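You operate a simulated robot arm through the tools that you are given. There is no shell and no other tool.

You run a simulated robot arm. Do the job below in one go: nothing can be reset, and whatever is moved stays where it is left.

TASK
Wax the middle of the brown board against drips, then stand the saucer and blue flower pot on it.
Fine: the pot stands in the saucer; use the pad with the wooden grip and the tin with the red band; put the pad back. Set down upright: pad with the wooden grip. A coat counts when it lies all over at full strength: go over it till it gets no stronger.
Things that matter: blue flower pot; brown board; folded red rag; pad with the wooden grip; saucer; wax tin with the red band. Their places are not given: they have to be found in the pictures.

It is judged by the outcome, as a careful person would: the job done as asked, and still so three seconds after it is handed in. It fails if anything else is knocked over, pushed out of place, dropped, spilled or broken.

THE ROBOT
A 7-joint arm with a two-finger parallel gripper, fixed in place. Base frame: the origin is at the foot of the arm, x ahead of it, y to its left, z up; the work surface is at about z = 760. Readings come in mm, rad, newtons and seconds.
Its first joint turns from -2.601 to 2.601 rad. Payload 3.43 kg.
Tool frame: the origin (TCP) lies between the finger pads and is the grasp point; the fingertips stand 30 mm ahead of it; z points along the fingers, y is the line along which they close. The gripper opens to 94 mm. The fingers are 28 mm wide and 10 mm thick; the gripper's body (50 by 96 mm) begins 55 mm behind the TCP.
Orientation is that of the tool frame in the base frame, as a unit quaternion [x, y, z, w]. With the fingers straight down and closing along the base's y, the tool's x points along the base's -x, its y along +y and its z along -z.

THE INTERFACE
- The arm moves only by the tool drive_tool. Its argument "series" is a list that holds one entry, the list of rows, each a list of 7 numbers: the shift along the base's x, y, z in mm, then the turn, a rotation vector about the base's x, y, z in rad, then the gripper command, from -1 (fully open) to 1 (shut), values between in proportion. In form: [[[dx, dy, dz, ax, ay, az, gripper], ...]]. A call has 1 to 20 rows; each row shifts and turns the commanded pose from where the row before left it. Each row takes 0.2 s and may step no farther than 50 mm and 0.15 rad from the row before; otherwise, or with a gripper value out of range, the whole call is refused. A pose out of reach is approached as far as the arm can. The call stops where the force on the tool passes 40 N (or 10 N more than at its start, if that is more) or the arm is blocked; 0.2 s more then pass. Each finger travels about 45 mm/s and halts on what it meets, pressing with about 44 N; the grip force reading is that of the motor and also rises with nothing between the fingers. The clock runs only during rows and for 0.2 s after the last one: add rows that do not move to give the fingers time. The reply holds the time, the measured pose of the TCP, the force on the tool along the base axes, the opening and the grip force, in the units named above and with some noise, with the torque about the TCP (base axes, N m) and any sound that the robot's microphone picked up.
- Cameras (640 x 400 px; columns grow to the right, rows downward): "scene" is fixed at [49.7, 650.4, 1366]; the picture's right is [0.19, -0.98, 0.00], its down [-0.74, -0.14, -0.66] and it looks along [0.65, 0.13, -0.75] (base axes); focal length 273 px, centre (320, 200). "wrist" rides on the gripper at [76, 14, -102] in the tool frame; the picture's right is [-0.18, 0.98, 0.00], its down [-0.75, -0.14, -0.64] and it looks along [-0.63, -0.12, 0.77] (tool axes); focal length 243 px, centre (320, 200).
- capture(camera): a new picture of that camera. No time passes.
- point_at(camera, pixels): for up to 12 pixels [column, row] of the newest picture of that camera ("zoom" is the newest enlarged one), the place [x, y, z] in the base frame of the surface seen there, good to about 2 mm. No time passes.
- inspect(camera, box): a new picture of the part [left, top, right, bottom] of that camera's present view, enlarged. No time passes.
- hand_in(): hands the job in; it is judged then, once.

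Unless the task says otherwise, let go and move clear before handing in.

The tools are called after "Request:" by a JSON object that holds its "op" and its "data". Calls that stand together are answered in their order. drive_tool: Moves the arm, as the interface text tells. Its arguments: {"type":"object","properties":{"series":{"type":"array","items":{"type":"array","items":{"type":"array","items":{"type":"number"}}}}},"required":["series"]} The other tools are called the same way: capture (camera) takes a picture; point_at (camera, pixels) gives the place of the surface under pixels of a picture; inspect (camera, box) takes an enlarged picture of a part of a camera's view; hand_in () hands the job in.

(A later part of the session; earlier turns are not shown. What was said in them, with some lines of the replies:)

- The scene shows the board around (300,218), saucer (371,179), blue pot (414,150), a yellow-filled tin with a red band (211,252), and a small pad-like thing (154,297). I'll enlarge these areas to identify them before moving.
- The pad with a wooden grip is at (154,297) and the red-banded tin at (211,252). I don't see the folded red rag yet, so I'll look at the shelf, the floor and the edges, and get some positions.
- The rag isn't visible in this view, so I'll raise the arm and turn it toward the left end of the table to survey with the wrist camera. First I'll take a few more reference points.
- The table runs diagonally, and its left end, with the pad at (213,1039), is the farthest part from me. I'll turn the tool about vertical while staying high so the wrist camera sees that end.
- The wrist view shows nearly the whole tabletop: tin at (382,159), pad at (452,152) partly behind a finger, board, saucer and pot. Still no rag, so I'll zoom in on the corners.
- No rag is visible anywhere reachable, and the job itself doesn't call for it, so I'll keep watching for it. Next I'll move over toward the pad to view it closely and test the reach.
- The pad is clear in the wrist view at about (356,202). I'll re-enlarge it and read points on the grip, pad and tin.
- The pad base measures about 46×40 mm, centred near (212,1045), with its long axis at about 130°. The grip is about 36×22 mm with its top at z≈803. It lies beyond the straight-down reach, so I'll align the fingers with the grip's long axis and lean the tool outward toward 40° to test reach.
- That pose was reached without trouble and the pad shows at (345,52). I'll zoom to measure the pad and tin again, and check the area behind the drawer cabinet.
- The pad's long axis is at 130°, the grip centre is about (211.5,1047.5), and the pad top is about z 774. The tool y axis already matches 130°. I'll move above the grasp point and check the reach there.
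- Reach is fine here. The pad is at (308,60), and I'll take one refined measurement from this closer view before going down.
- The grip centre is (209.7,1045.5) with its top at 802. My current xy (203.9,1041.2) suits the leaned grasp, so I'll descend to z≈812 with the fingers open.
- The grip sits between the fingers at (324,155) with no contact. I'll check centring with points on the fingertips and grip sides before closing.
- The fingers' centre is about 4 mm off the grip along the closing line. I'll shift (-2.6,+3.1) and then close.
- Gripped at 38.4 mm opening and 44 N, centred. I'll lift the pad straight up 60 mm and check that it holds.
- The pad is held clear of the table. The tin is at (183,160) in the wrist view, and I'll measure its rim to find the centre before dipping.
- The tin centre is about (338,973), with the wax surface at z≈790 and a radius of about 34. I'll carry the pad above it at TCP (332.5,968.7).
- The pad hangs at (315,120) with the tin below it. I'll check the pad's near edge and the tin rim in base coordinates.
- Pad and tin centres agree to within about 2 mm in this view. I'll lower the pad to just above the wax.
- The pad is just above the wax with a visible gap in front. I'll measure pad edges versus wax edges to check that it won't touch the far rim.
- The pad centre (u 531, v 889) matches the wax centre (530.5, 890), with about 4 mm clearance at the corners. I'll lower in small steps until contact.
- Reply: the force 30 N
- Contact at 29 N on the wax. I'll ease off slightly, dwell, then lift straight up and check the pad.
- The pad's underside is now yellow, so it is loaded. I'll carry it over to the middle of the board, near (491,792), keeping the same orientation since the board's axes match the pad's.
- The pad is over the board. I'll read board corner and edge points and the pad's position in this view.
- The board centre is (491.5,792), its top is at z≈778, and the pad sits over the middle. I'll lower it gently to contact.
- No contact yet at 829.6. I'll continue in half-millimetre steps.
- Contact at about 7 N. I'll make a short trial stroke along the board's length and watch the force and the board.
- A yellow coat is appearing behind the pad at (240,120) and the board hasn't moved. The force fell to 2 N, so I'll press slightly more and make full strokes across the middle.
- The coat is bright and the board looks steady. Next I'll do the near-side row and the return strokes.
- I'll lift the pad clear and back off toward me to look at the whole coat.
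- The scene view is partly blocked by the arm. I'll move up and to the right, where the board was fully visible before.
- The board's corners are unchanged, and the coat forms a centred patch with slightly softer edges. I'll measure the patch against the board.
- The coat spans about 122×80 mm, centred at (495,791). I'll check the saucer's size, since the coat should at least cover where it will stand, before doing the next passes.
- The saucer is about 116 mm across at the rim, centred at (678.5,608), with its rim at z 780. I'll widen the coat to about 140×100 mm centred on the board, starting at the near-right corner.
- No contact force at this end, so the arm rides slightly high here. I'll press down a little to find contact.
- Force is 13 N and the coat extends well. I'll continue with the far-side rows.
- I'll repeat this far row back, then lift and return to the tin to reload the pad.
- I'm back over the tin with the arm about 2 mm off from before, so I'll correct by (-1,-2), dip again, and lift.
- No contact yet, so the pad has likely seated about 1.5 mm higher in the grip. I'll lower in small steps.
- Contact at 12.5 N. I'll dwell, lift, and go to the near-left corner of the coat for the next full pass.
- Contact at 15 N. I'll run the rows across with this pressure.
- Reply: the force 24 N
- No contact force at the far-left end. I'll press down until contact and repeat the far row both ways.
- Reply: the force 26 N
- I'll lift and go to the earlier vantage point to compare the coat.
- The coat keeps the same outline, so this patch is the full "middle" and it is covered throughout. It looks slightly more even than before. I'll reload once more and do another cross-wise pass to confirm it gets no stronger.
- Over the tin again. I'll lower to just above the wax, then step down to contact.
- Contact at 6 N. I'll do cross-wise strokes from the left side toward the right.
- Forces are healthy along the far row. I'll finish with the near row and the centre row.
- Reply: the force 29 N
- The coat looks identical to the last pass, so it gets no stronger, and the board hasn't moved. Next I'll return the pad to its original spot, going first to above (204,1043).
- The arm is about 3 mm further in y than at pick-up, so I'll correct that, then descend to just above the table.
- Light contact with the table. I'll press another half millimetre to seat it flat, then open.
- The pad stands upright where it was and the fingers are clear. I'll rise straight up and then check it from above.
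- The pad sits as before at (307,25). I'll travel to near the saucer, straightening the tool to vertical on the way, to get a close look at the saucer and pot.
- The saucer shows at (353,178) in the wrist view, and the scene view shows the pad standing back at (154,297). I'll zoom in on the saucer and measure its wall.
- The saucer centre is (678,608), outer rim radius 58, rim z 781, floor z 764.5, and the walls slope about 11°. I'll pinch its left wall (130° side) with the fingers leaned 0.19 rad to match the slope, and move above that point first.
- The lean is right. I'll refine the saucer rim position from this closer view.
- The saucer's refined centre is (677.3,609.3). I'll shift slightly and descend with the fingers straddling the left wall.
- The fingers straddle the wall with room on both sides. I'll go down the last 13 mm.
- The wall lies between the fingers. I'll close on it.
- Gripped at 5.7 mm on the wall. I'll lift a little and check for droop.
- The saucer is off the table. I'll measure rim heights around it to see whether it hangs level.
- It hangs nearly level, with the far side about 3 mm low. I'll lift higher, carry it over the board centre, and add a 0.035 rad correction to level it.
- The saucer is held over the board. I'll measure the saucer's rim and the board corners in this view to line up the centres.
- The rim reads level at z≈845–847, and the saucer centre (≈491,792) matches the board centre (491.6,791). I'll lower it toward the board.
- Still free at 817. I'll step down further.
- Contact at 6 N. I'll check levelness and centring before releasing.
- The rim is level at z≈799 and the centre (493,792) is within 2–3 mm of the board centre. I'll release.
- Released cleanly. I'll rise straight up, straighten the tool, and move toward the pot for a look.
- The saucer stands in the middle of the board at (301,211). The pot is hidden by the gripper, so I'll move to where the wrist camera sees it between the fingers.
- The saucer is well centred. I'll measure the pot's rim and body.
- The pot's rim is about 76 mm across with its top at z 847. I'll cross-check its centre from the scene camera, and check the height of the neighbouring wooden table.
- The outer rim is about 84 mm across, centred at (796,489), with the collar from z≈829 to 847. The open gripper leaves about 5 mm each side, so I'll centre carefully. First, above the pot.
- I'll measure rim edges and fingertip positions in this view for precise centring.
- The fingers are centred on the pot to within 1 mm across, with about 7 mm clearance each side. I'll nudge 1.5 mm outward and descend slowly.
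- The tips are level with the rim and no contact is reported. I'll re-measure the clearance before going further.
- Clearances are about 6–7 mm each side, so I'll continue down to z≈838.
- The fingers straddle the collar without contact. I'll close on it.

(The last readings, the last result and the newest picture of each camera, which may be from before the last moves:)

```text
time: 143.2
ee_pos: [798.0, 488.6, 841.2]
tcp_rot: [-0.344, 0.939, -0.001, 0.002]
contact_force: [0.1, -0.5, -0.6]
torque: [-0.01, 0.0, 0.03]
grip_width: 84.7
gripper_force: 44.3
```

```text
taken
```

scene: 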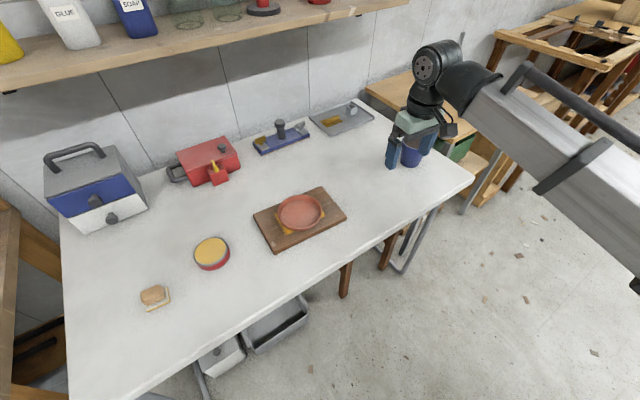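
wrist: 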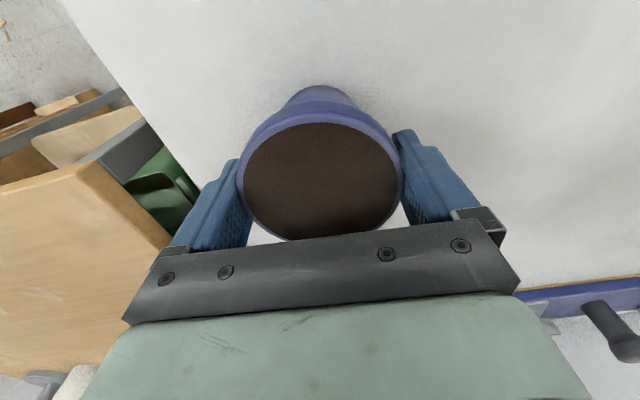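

Gripped at 84.7 mm and 44 N. I'll lift gently.

Request:
{"op": "drive_tool", "data": {"series": [[[0, 0, 3, 0, 0, 0, 1], [0, 0, 6, 0, 0, 0, 1], [0, 0, 12, 0, 0, 0, 1], [0, 0, 15, 0, 0, 0, 1], [0, 0, 15, 0, 0, 0, 1], [0, 0, 15, 0, 0, 0, 1], [0, 0, 0, 0, 0, 0, 1]]]}}

Request:
{"op": "capture", "data": {"camera": "scene"}}

Request:
{"op": "inspect", "data": {"camera": "scene", "box": [360, 80, 450, 180]}}

Request:
{"op": "capture", "data": {"camera": "wrist"}}

```text
time: 144.8
ee_pos: [797.2, 488.5, 907.1]
tcp_rot: [-0.345, 0.939, -0.001, 0.0]
contact_force: [-0.3, 0.0, -2.4]
torque: [-0.02, 0.0, 0.0]
grip_width: 85.0
gripper_force: 43.1
```

```text
taken
```

scene: 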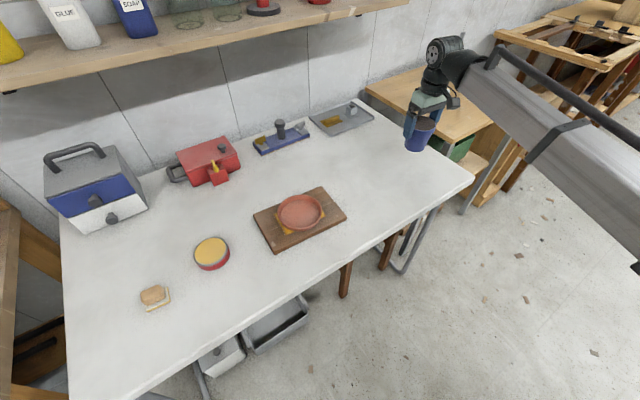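

```text
4.00 times, centred on (405, 130) of scene
```

zoom: 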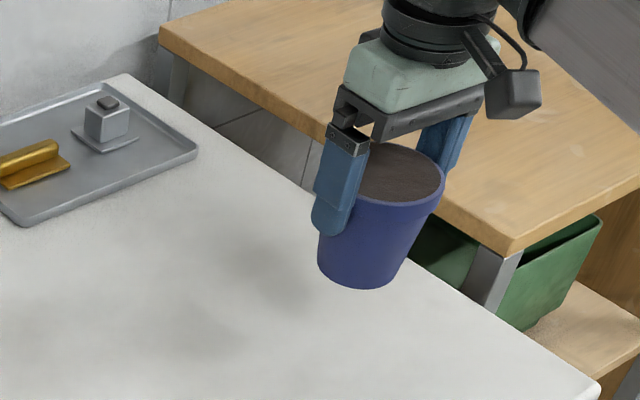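

```text
taken
```

wrist: 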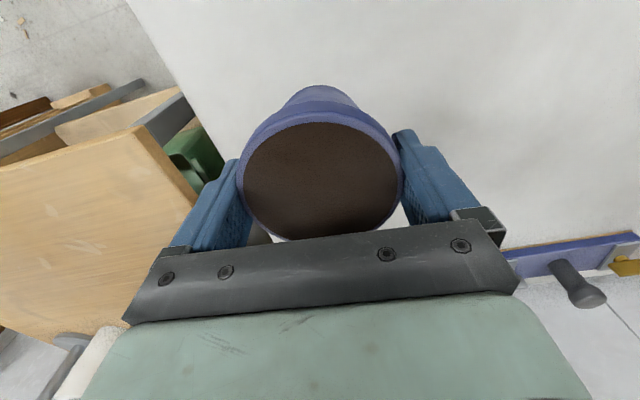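

The pot hangs upright. I'll measure the saucer's position on the board now for placing.

Request:
{"op": "inspect", "data": {"camera": "scene", "box": [260, 180, 340, 240]}}

```text
6.67 times, centred on (300, 210) of scene
```

zoom: 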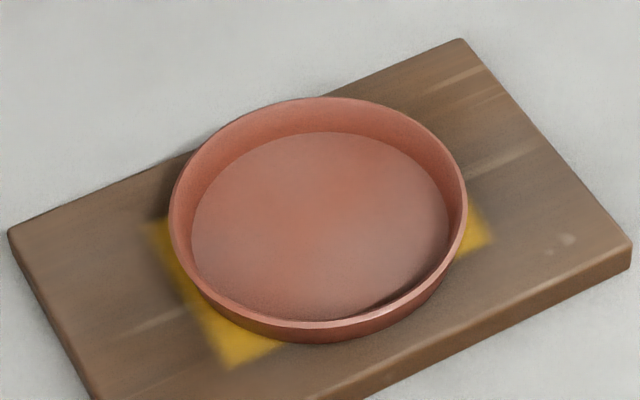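

Request:
{"op": "point_at", "data": {"camera": "zoom", "pixels": [[172, 210], [465, 210], [320, 100], [310, 325], [195, 235], [446, 220], [320, 135], [310, 315], [320, 220], [215, 290], [440, 275]]}}

```text
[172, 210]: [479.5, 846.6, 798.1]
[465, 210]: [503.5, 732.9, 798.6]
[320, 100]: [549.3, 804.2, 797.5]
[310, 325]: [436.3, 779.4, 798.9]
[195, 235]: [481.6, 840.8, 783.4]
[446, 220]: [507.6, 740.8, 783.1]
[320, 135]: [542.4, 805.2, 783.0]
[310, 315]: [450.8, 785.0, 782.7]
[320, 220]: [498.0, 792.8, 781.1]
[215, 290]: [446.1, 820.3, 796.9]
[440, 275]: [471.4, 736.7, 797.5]
```

The saucer centre is (492,791) and its floor is at z 783. I'll carry the pot across at the current height, with its bottom at about 826 and well clear of the rim at 799.

Request:
{"op": "drive_tool", "data": {"series": [[[-8, 8, 5, 0, 0, 0, 1], [-16, 16, 3, 0, 0, 0, 1], [-23, 22.8, 0, 0, 0, 0, 1], [-23, 22.8, 0, 0, 0, 0, 1], [-23, 22.8, 0, 0, 0, 0, 1], [-23, 22.8, 0, 0, 0, 0, 1], [-23, 22.8, 0, 0, 0, 0, 1], [-23, 22.8, 0, 0, 0, 0, 1], [-23, 22.8, 0, 0, 0, 0, 1], [-23, 22.8, 0, 0, 0, 0, 1], [-23, 22.8, 0, 0, 0, 0, 1], [-23, 22.8, 0, 0, 0, 0, 1], [-23, 22.8, 0, 0, 0, 0, 1], [-16, 16, 0, 0, 0, 0, 1], [-11, 11, 0, 0, 0, 0, 1], [0, 0, 0, 0, 0, 0, 1], [0, 0, 0, 0, 0, 0, 1]]]}}

Request:
{"op": "capture", "data": {"camera": "wrist"}}

Request:
{"op": "capture", "data": {"camera": "scene"}}

```text
time: 148.4
ee_pos: [492.6, 791.5, 913.0]
tcp_rot: [-0.343, 0.939, -0.001, 0.001]
contact_force: [0.1, -0.3, -2.4]
torque: [0.01, -0.01, 0.01]
grip_width: 84.8
gripper_force: 44.4
```

```text
taken
```

wrist: 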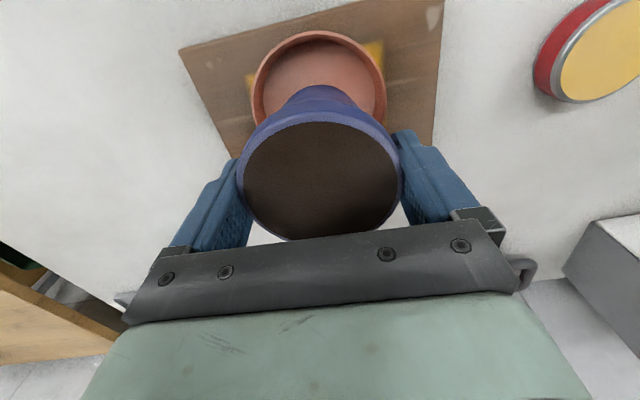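

```text
taken
```

scene: 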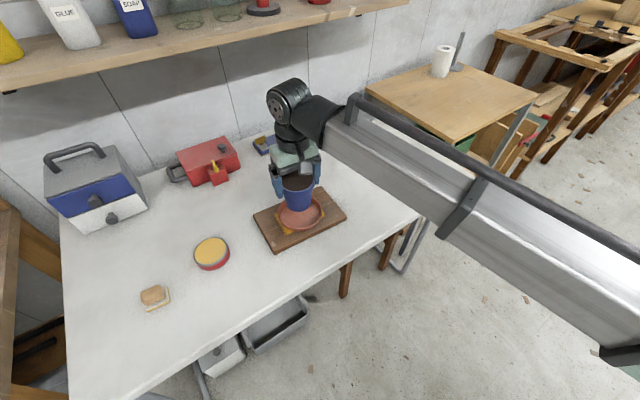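

The pot is above the saucer, aligned. I'll lower it to just above the saucer floor.

Request:
{"op": "drive_tool", "data": {"series": [[[0, -0.5, -10, 0, 0, 0, 1], [0, 0, -12, 0, 0, 0, 1], [0, 0, -10, 0, 0, 0, 1], [0, 0, -6, 0, 0, 0, 1], [0, 0, -4, 0, 0, 0, 1], [0, 0, 0, 0, 0, 0, 1], [0, 0, 0, 0, 0, 0, 1]]]}}

Request:
{"op": "inspect", "data": {"camera": "scene", "box": [240, 140, 360, 250]}}

Request:
{"op": "capture", "data": {"camera": "wrist"}}

```text
time: 150.0
ee_pos: [494.4, 790.1, 870.6]
tcp_rot: [-0.343, 0.939, 0.0, 0.001]
contact_force: [-0.3, -0.8, -2.0]
torque: [0.0, 0.02, -0.03]
grip_width: 84.8
gripper_force: 44.0
```

```text
3.64 times, centred on (300, 195) of scene
```

zoom: 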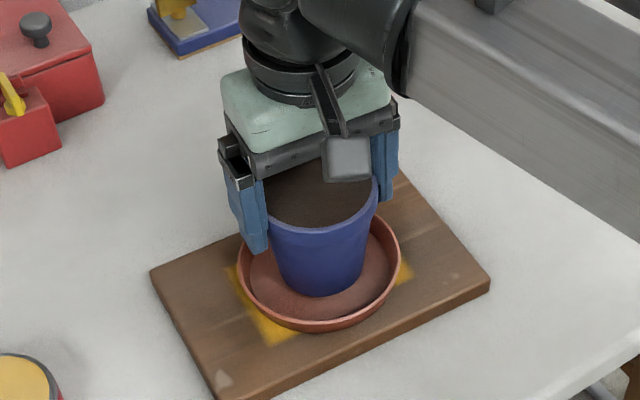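

```text
taken
```

wrist: 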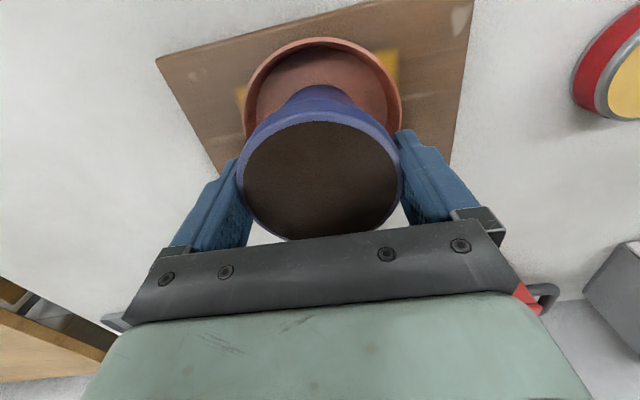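

The pot's foot is inside the saucer and about 6 mm above its floor. I'll step down until contact.

Request:
{"op": "drive_tool", "data": {"series": [[[0, 0, -2, 0, 0, 0, 1], [0, 0, -1.5, 0, 0, 0, 1], [0, 0, -1, 0, 0, 0, 1], [0, 0, -0.7, 0, 0, 0, 1], [0, 0, 0, 0, 0, 0, 1]]]}}

```text
time: 151.2
ee_pos: [492.9, 789.6, 867.3]
tcp_rot: [-0.344, 0.939, 0.0, 0.001]
contact_force: [0.0, -0.8, -2.0]
torque: [-0.02, 0.01, 0.01]
grip_width: 84.7
gripper_force: 44.1
```

Request:
{"op": "drive_tool", "data": {"series": [[[0, 0, -0.8, 0, 0, 0, 1], [0, 0, -0.7, 0, 0, 0, 1], [0, 0, -0.7, 0, 0, 0, 1], [0, 0, 0, 0, 0, 0, 1]]]}}

```text
time: 152.2
ee_pos: [491.6, 789.5, 864.4]
tcp_rot: [-0.343, 0.939, 0.0, 0.001]
contact_force: [0.8, 0.5, -1.8]
torque: [-0.01, 0.0, 0.03]
grip_width: 84.7
gripper_force: 43.8
```

Request:
{"op": "drive_tool", "data": {"series": [[[0, 0, -0.7, 0, 0, 0, 1], [0, 0, -0.6, 0, 0, 0, 1], [0, 0, 0, 0, 0, 0, 1]]]}}

```text
time: 153.0
ee_pos: [493.3, 790.2, 862.9]
tcp_rot: [-0.343, 0.939, -0.001, 0.002]
contact_force: [2.1, 1.7, 5.7]
torque: [0.07, -0.17, 0.0]
grip_width: 84.5
gripper_force: 43.6
```

Contact at 5.7 N; the pot rests on the saucer floor. I'll open the fingers.

Request:
{"op": "drive_tool", "data": {"series": [[[0, 0, 0.3, 0, 0, 0, 1], [0, 0, 0, 0, 0, 0, -0.85], [0, 0, 0, 0, 0, 0, -1], [0, 0, 0, 0, 0, 0, -1], [0, 0, 0, 0, 0, 0, -1], [0, 0, 0, 0, 0, 0, -1]]]}}

Request:
{"op": "capture", "data": {"camera": "wrist"}}

Request:
{"op": "inspect", "data": {"camera": "scene", "box": [240, 140, 360, 250]}}

```text
time: 154.4
ee_pos: [492.8, 790.6, 864.7]
tcp_rot: [-0.344, 0.939, 0.0, 0.001]
contact_force: [-0.2, 0.2, -0.6]
torque: [0.01, 0.0, 0.05]
grip_width: 94.0
gripper_force: 0.1
```

```text
taken
```

wrist: 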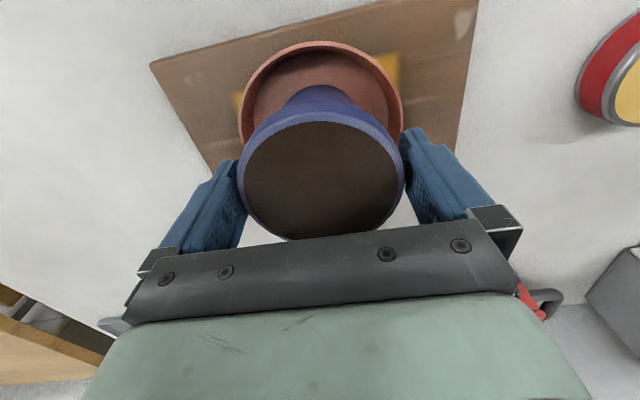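

```text
3.64 times, centred on (300, 195) of scene
```

zoom: 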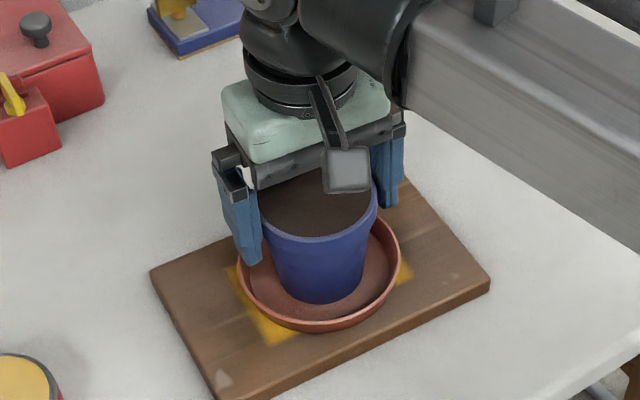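

The pot stands in the saucer and both fingers are clear. I'll rise straight up slowly.

Request:
{"op": "drive_tool", "data": {"series": [[[0, 0, 4, 0, 0, 0, -1], [0, 0, 6, 0, 0, 0, -1], [0, 0, 10, 0, 0, 0, -1], [0, 0, 12, 0, 0, 0, -1], [0, 0, 20, 0, 0, 0, -1], [0, 0, 30, 0, 0, 0, -1], [0, 0, 35, 0, 0, 0, -1], [0, 0, 40, 0, 0, 0, -1], [0, 0, 0, 0, 0, 0, -1]]]}}

Request:
{"op": "capture", "data": {"camera": "wrist"}}

Request:
{"op": "capture", "data": {"camera": "scene"}}

```text
time: 156.4
ee_pos: [491.8, 791.0, 1022.4]
tcp_rot: [-0.344, 0.939, -0.001, 0.001]
contact_force: [0.5, 0.3, -0.2]
torque: [0.0, 0.02, 0.01]
grip_width: 94.0
gripper_force: 0.0
```

```text
taken
```

wrist: 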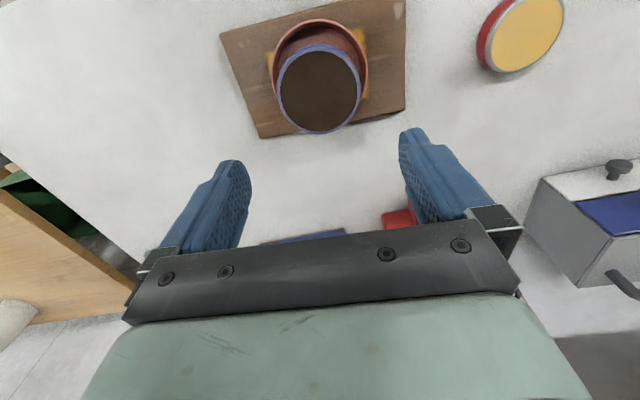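

```text
taken
```

scene: 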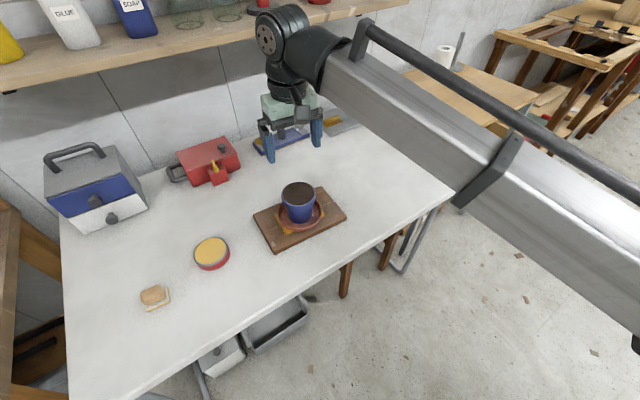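

The pot stands in the saucer on the board at (300,203). I'll zoom in on the final arrangement, the pad and the tin to verify.

Request:
{"op": "inspect", "data": {"camera": "scene", "box": [240, 160, 360, 260]}}

Request:
{"op": "inspect", "data": {"camera": "scene", "box": [120, 220, 260, 320]}}

Request:
{"op": "inspect", "data": {"camera": "wrist", "box": [210, 0, 420, 150]}}

Request:
{"op": "inspect", "data": {"camera": "scene", "box": [20, 110, 260, 260]}}

```text
4.00 times, centred on (300, 210) of scene
```

zoom: 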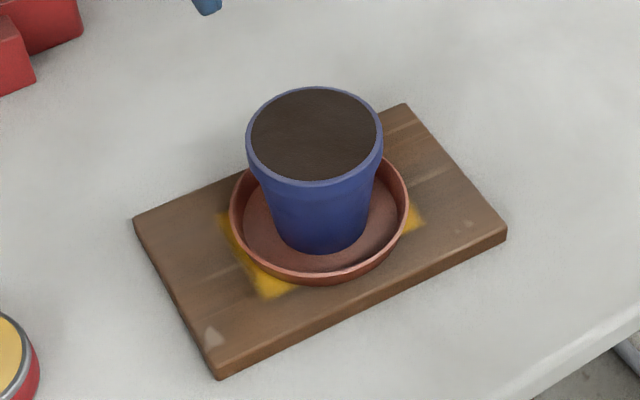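

```text
4.00 times, centred on (190, 270) of scene
```

zoom: 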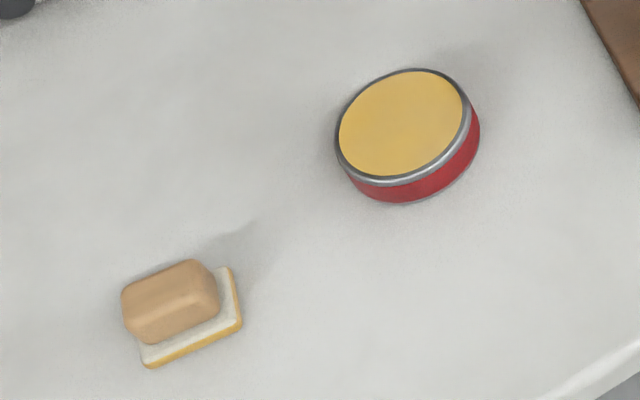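

```text
2.67 times, centred on (315, 75) of wrist
```

zoom: 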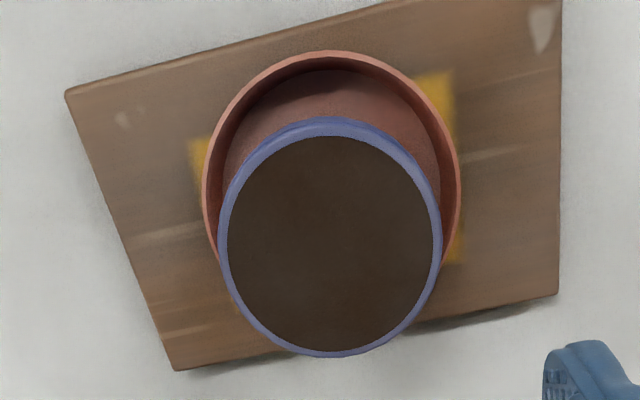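

```text
2.67 times, centred on (140, 185) of scene
```

zoom: 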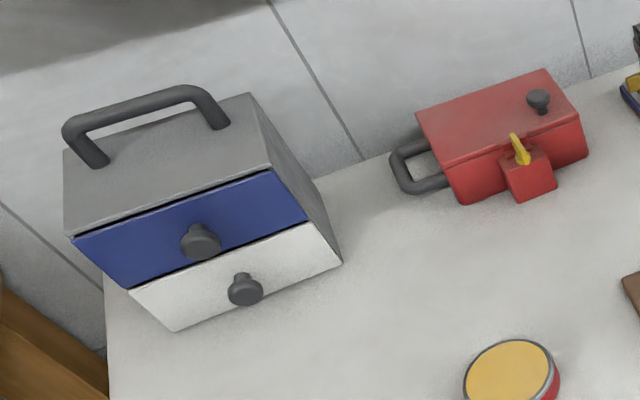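

Everything matches: the pot is upright and centred in the saucer on the waxed middle, the pad is back within a couple of millimetres and upright, and the tin and board have not moved. I'll move the arm well clear.

Request:
{"op": "drive_tool", "data": {"series": [[[0, 0, 30, 0, 0, 0, -1], [0, -30, 30, 0, 0, 0, -1], [0, -40, 10, 0, 0, 0, -1], [0, -40, 0, 0, 0, 0, -1], [0, -35, 0, 0, 0, 0, -1], [0, 0, 0, 0, 0, 0, -1], [0, 0, 0, 0, 0, 0, -1]]]}}

Request:
{"op": "capture", "data": {"camera": "scene"}}

```text
time: 158.0
ee_pos: [491.8, 645.0, 1092.3]
tcp_rot: [-0.344, 0.939, 0.0, 0.0]
contact_force: [-1.4, -0.3, 0.4]
torque: [-0.01, -0.01, 0.02]
grip_width: 93.8
gripper_force: 0.1
```

```text
taken
```

scene: 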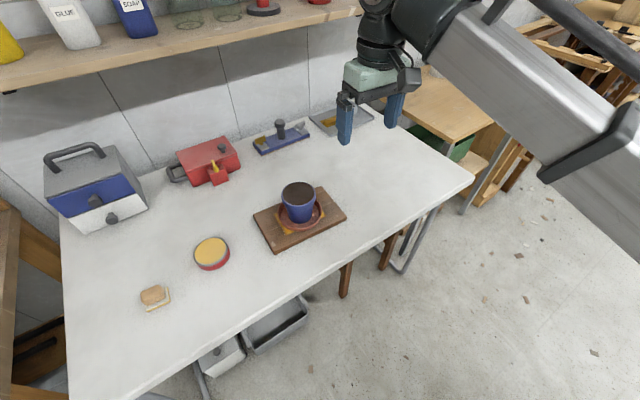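

The last picture shows the pot in the saucer on the waxed board at (300,205), the pad back at (154,297) and upright, the tin at (211,252), and the arm clear. I'm handing the job in.

Request:
{"op": "hand_in", "data": {}}

```text
The job is handed in.
```

The middle of the board is waxed, and the blue pot stands in the saucer on top of it. I handed it in with the arm clear; no verdict came back.

- **Wax:** the coat covers a patch of about 122×80 mm in the middle of the board. I reloaded the pad twice from the red-banded tin. The last full pass made no visible difference, so I took the coat as full strength.
- **Saucer and pot:** the saucer sits within about 3 mm of the board's centre, level, and the pot is upright in the middle of it.
- **Pad:** it is back upright within a couple of millimetres of its starting place. Its underside is still yellow with wax, so some may mark the table there.
- **Everything else:** the board and tin didn't move, and the last picture shows the rest of the table as it was.

I never found the folded red rag. It wasn't visible on the table or anywhere else I could see, and nothing in the job called for it.
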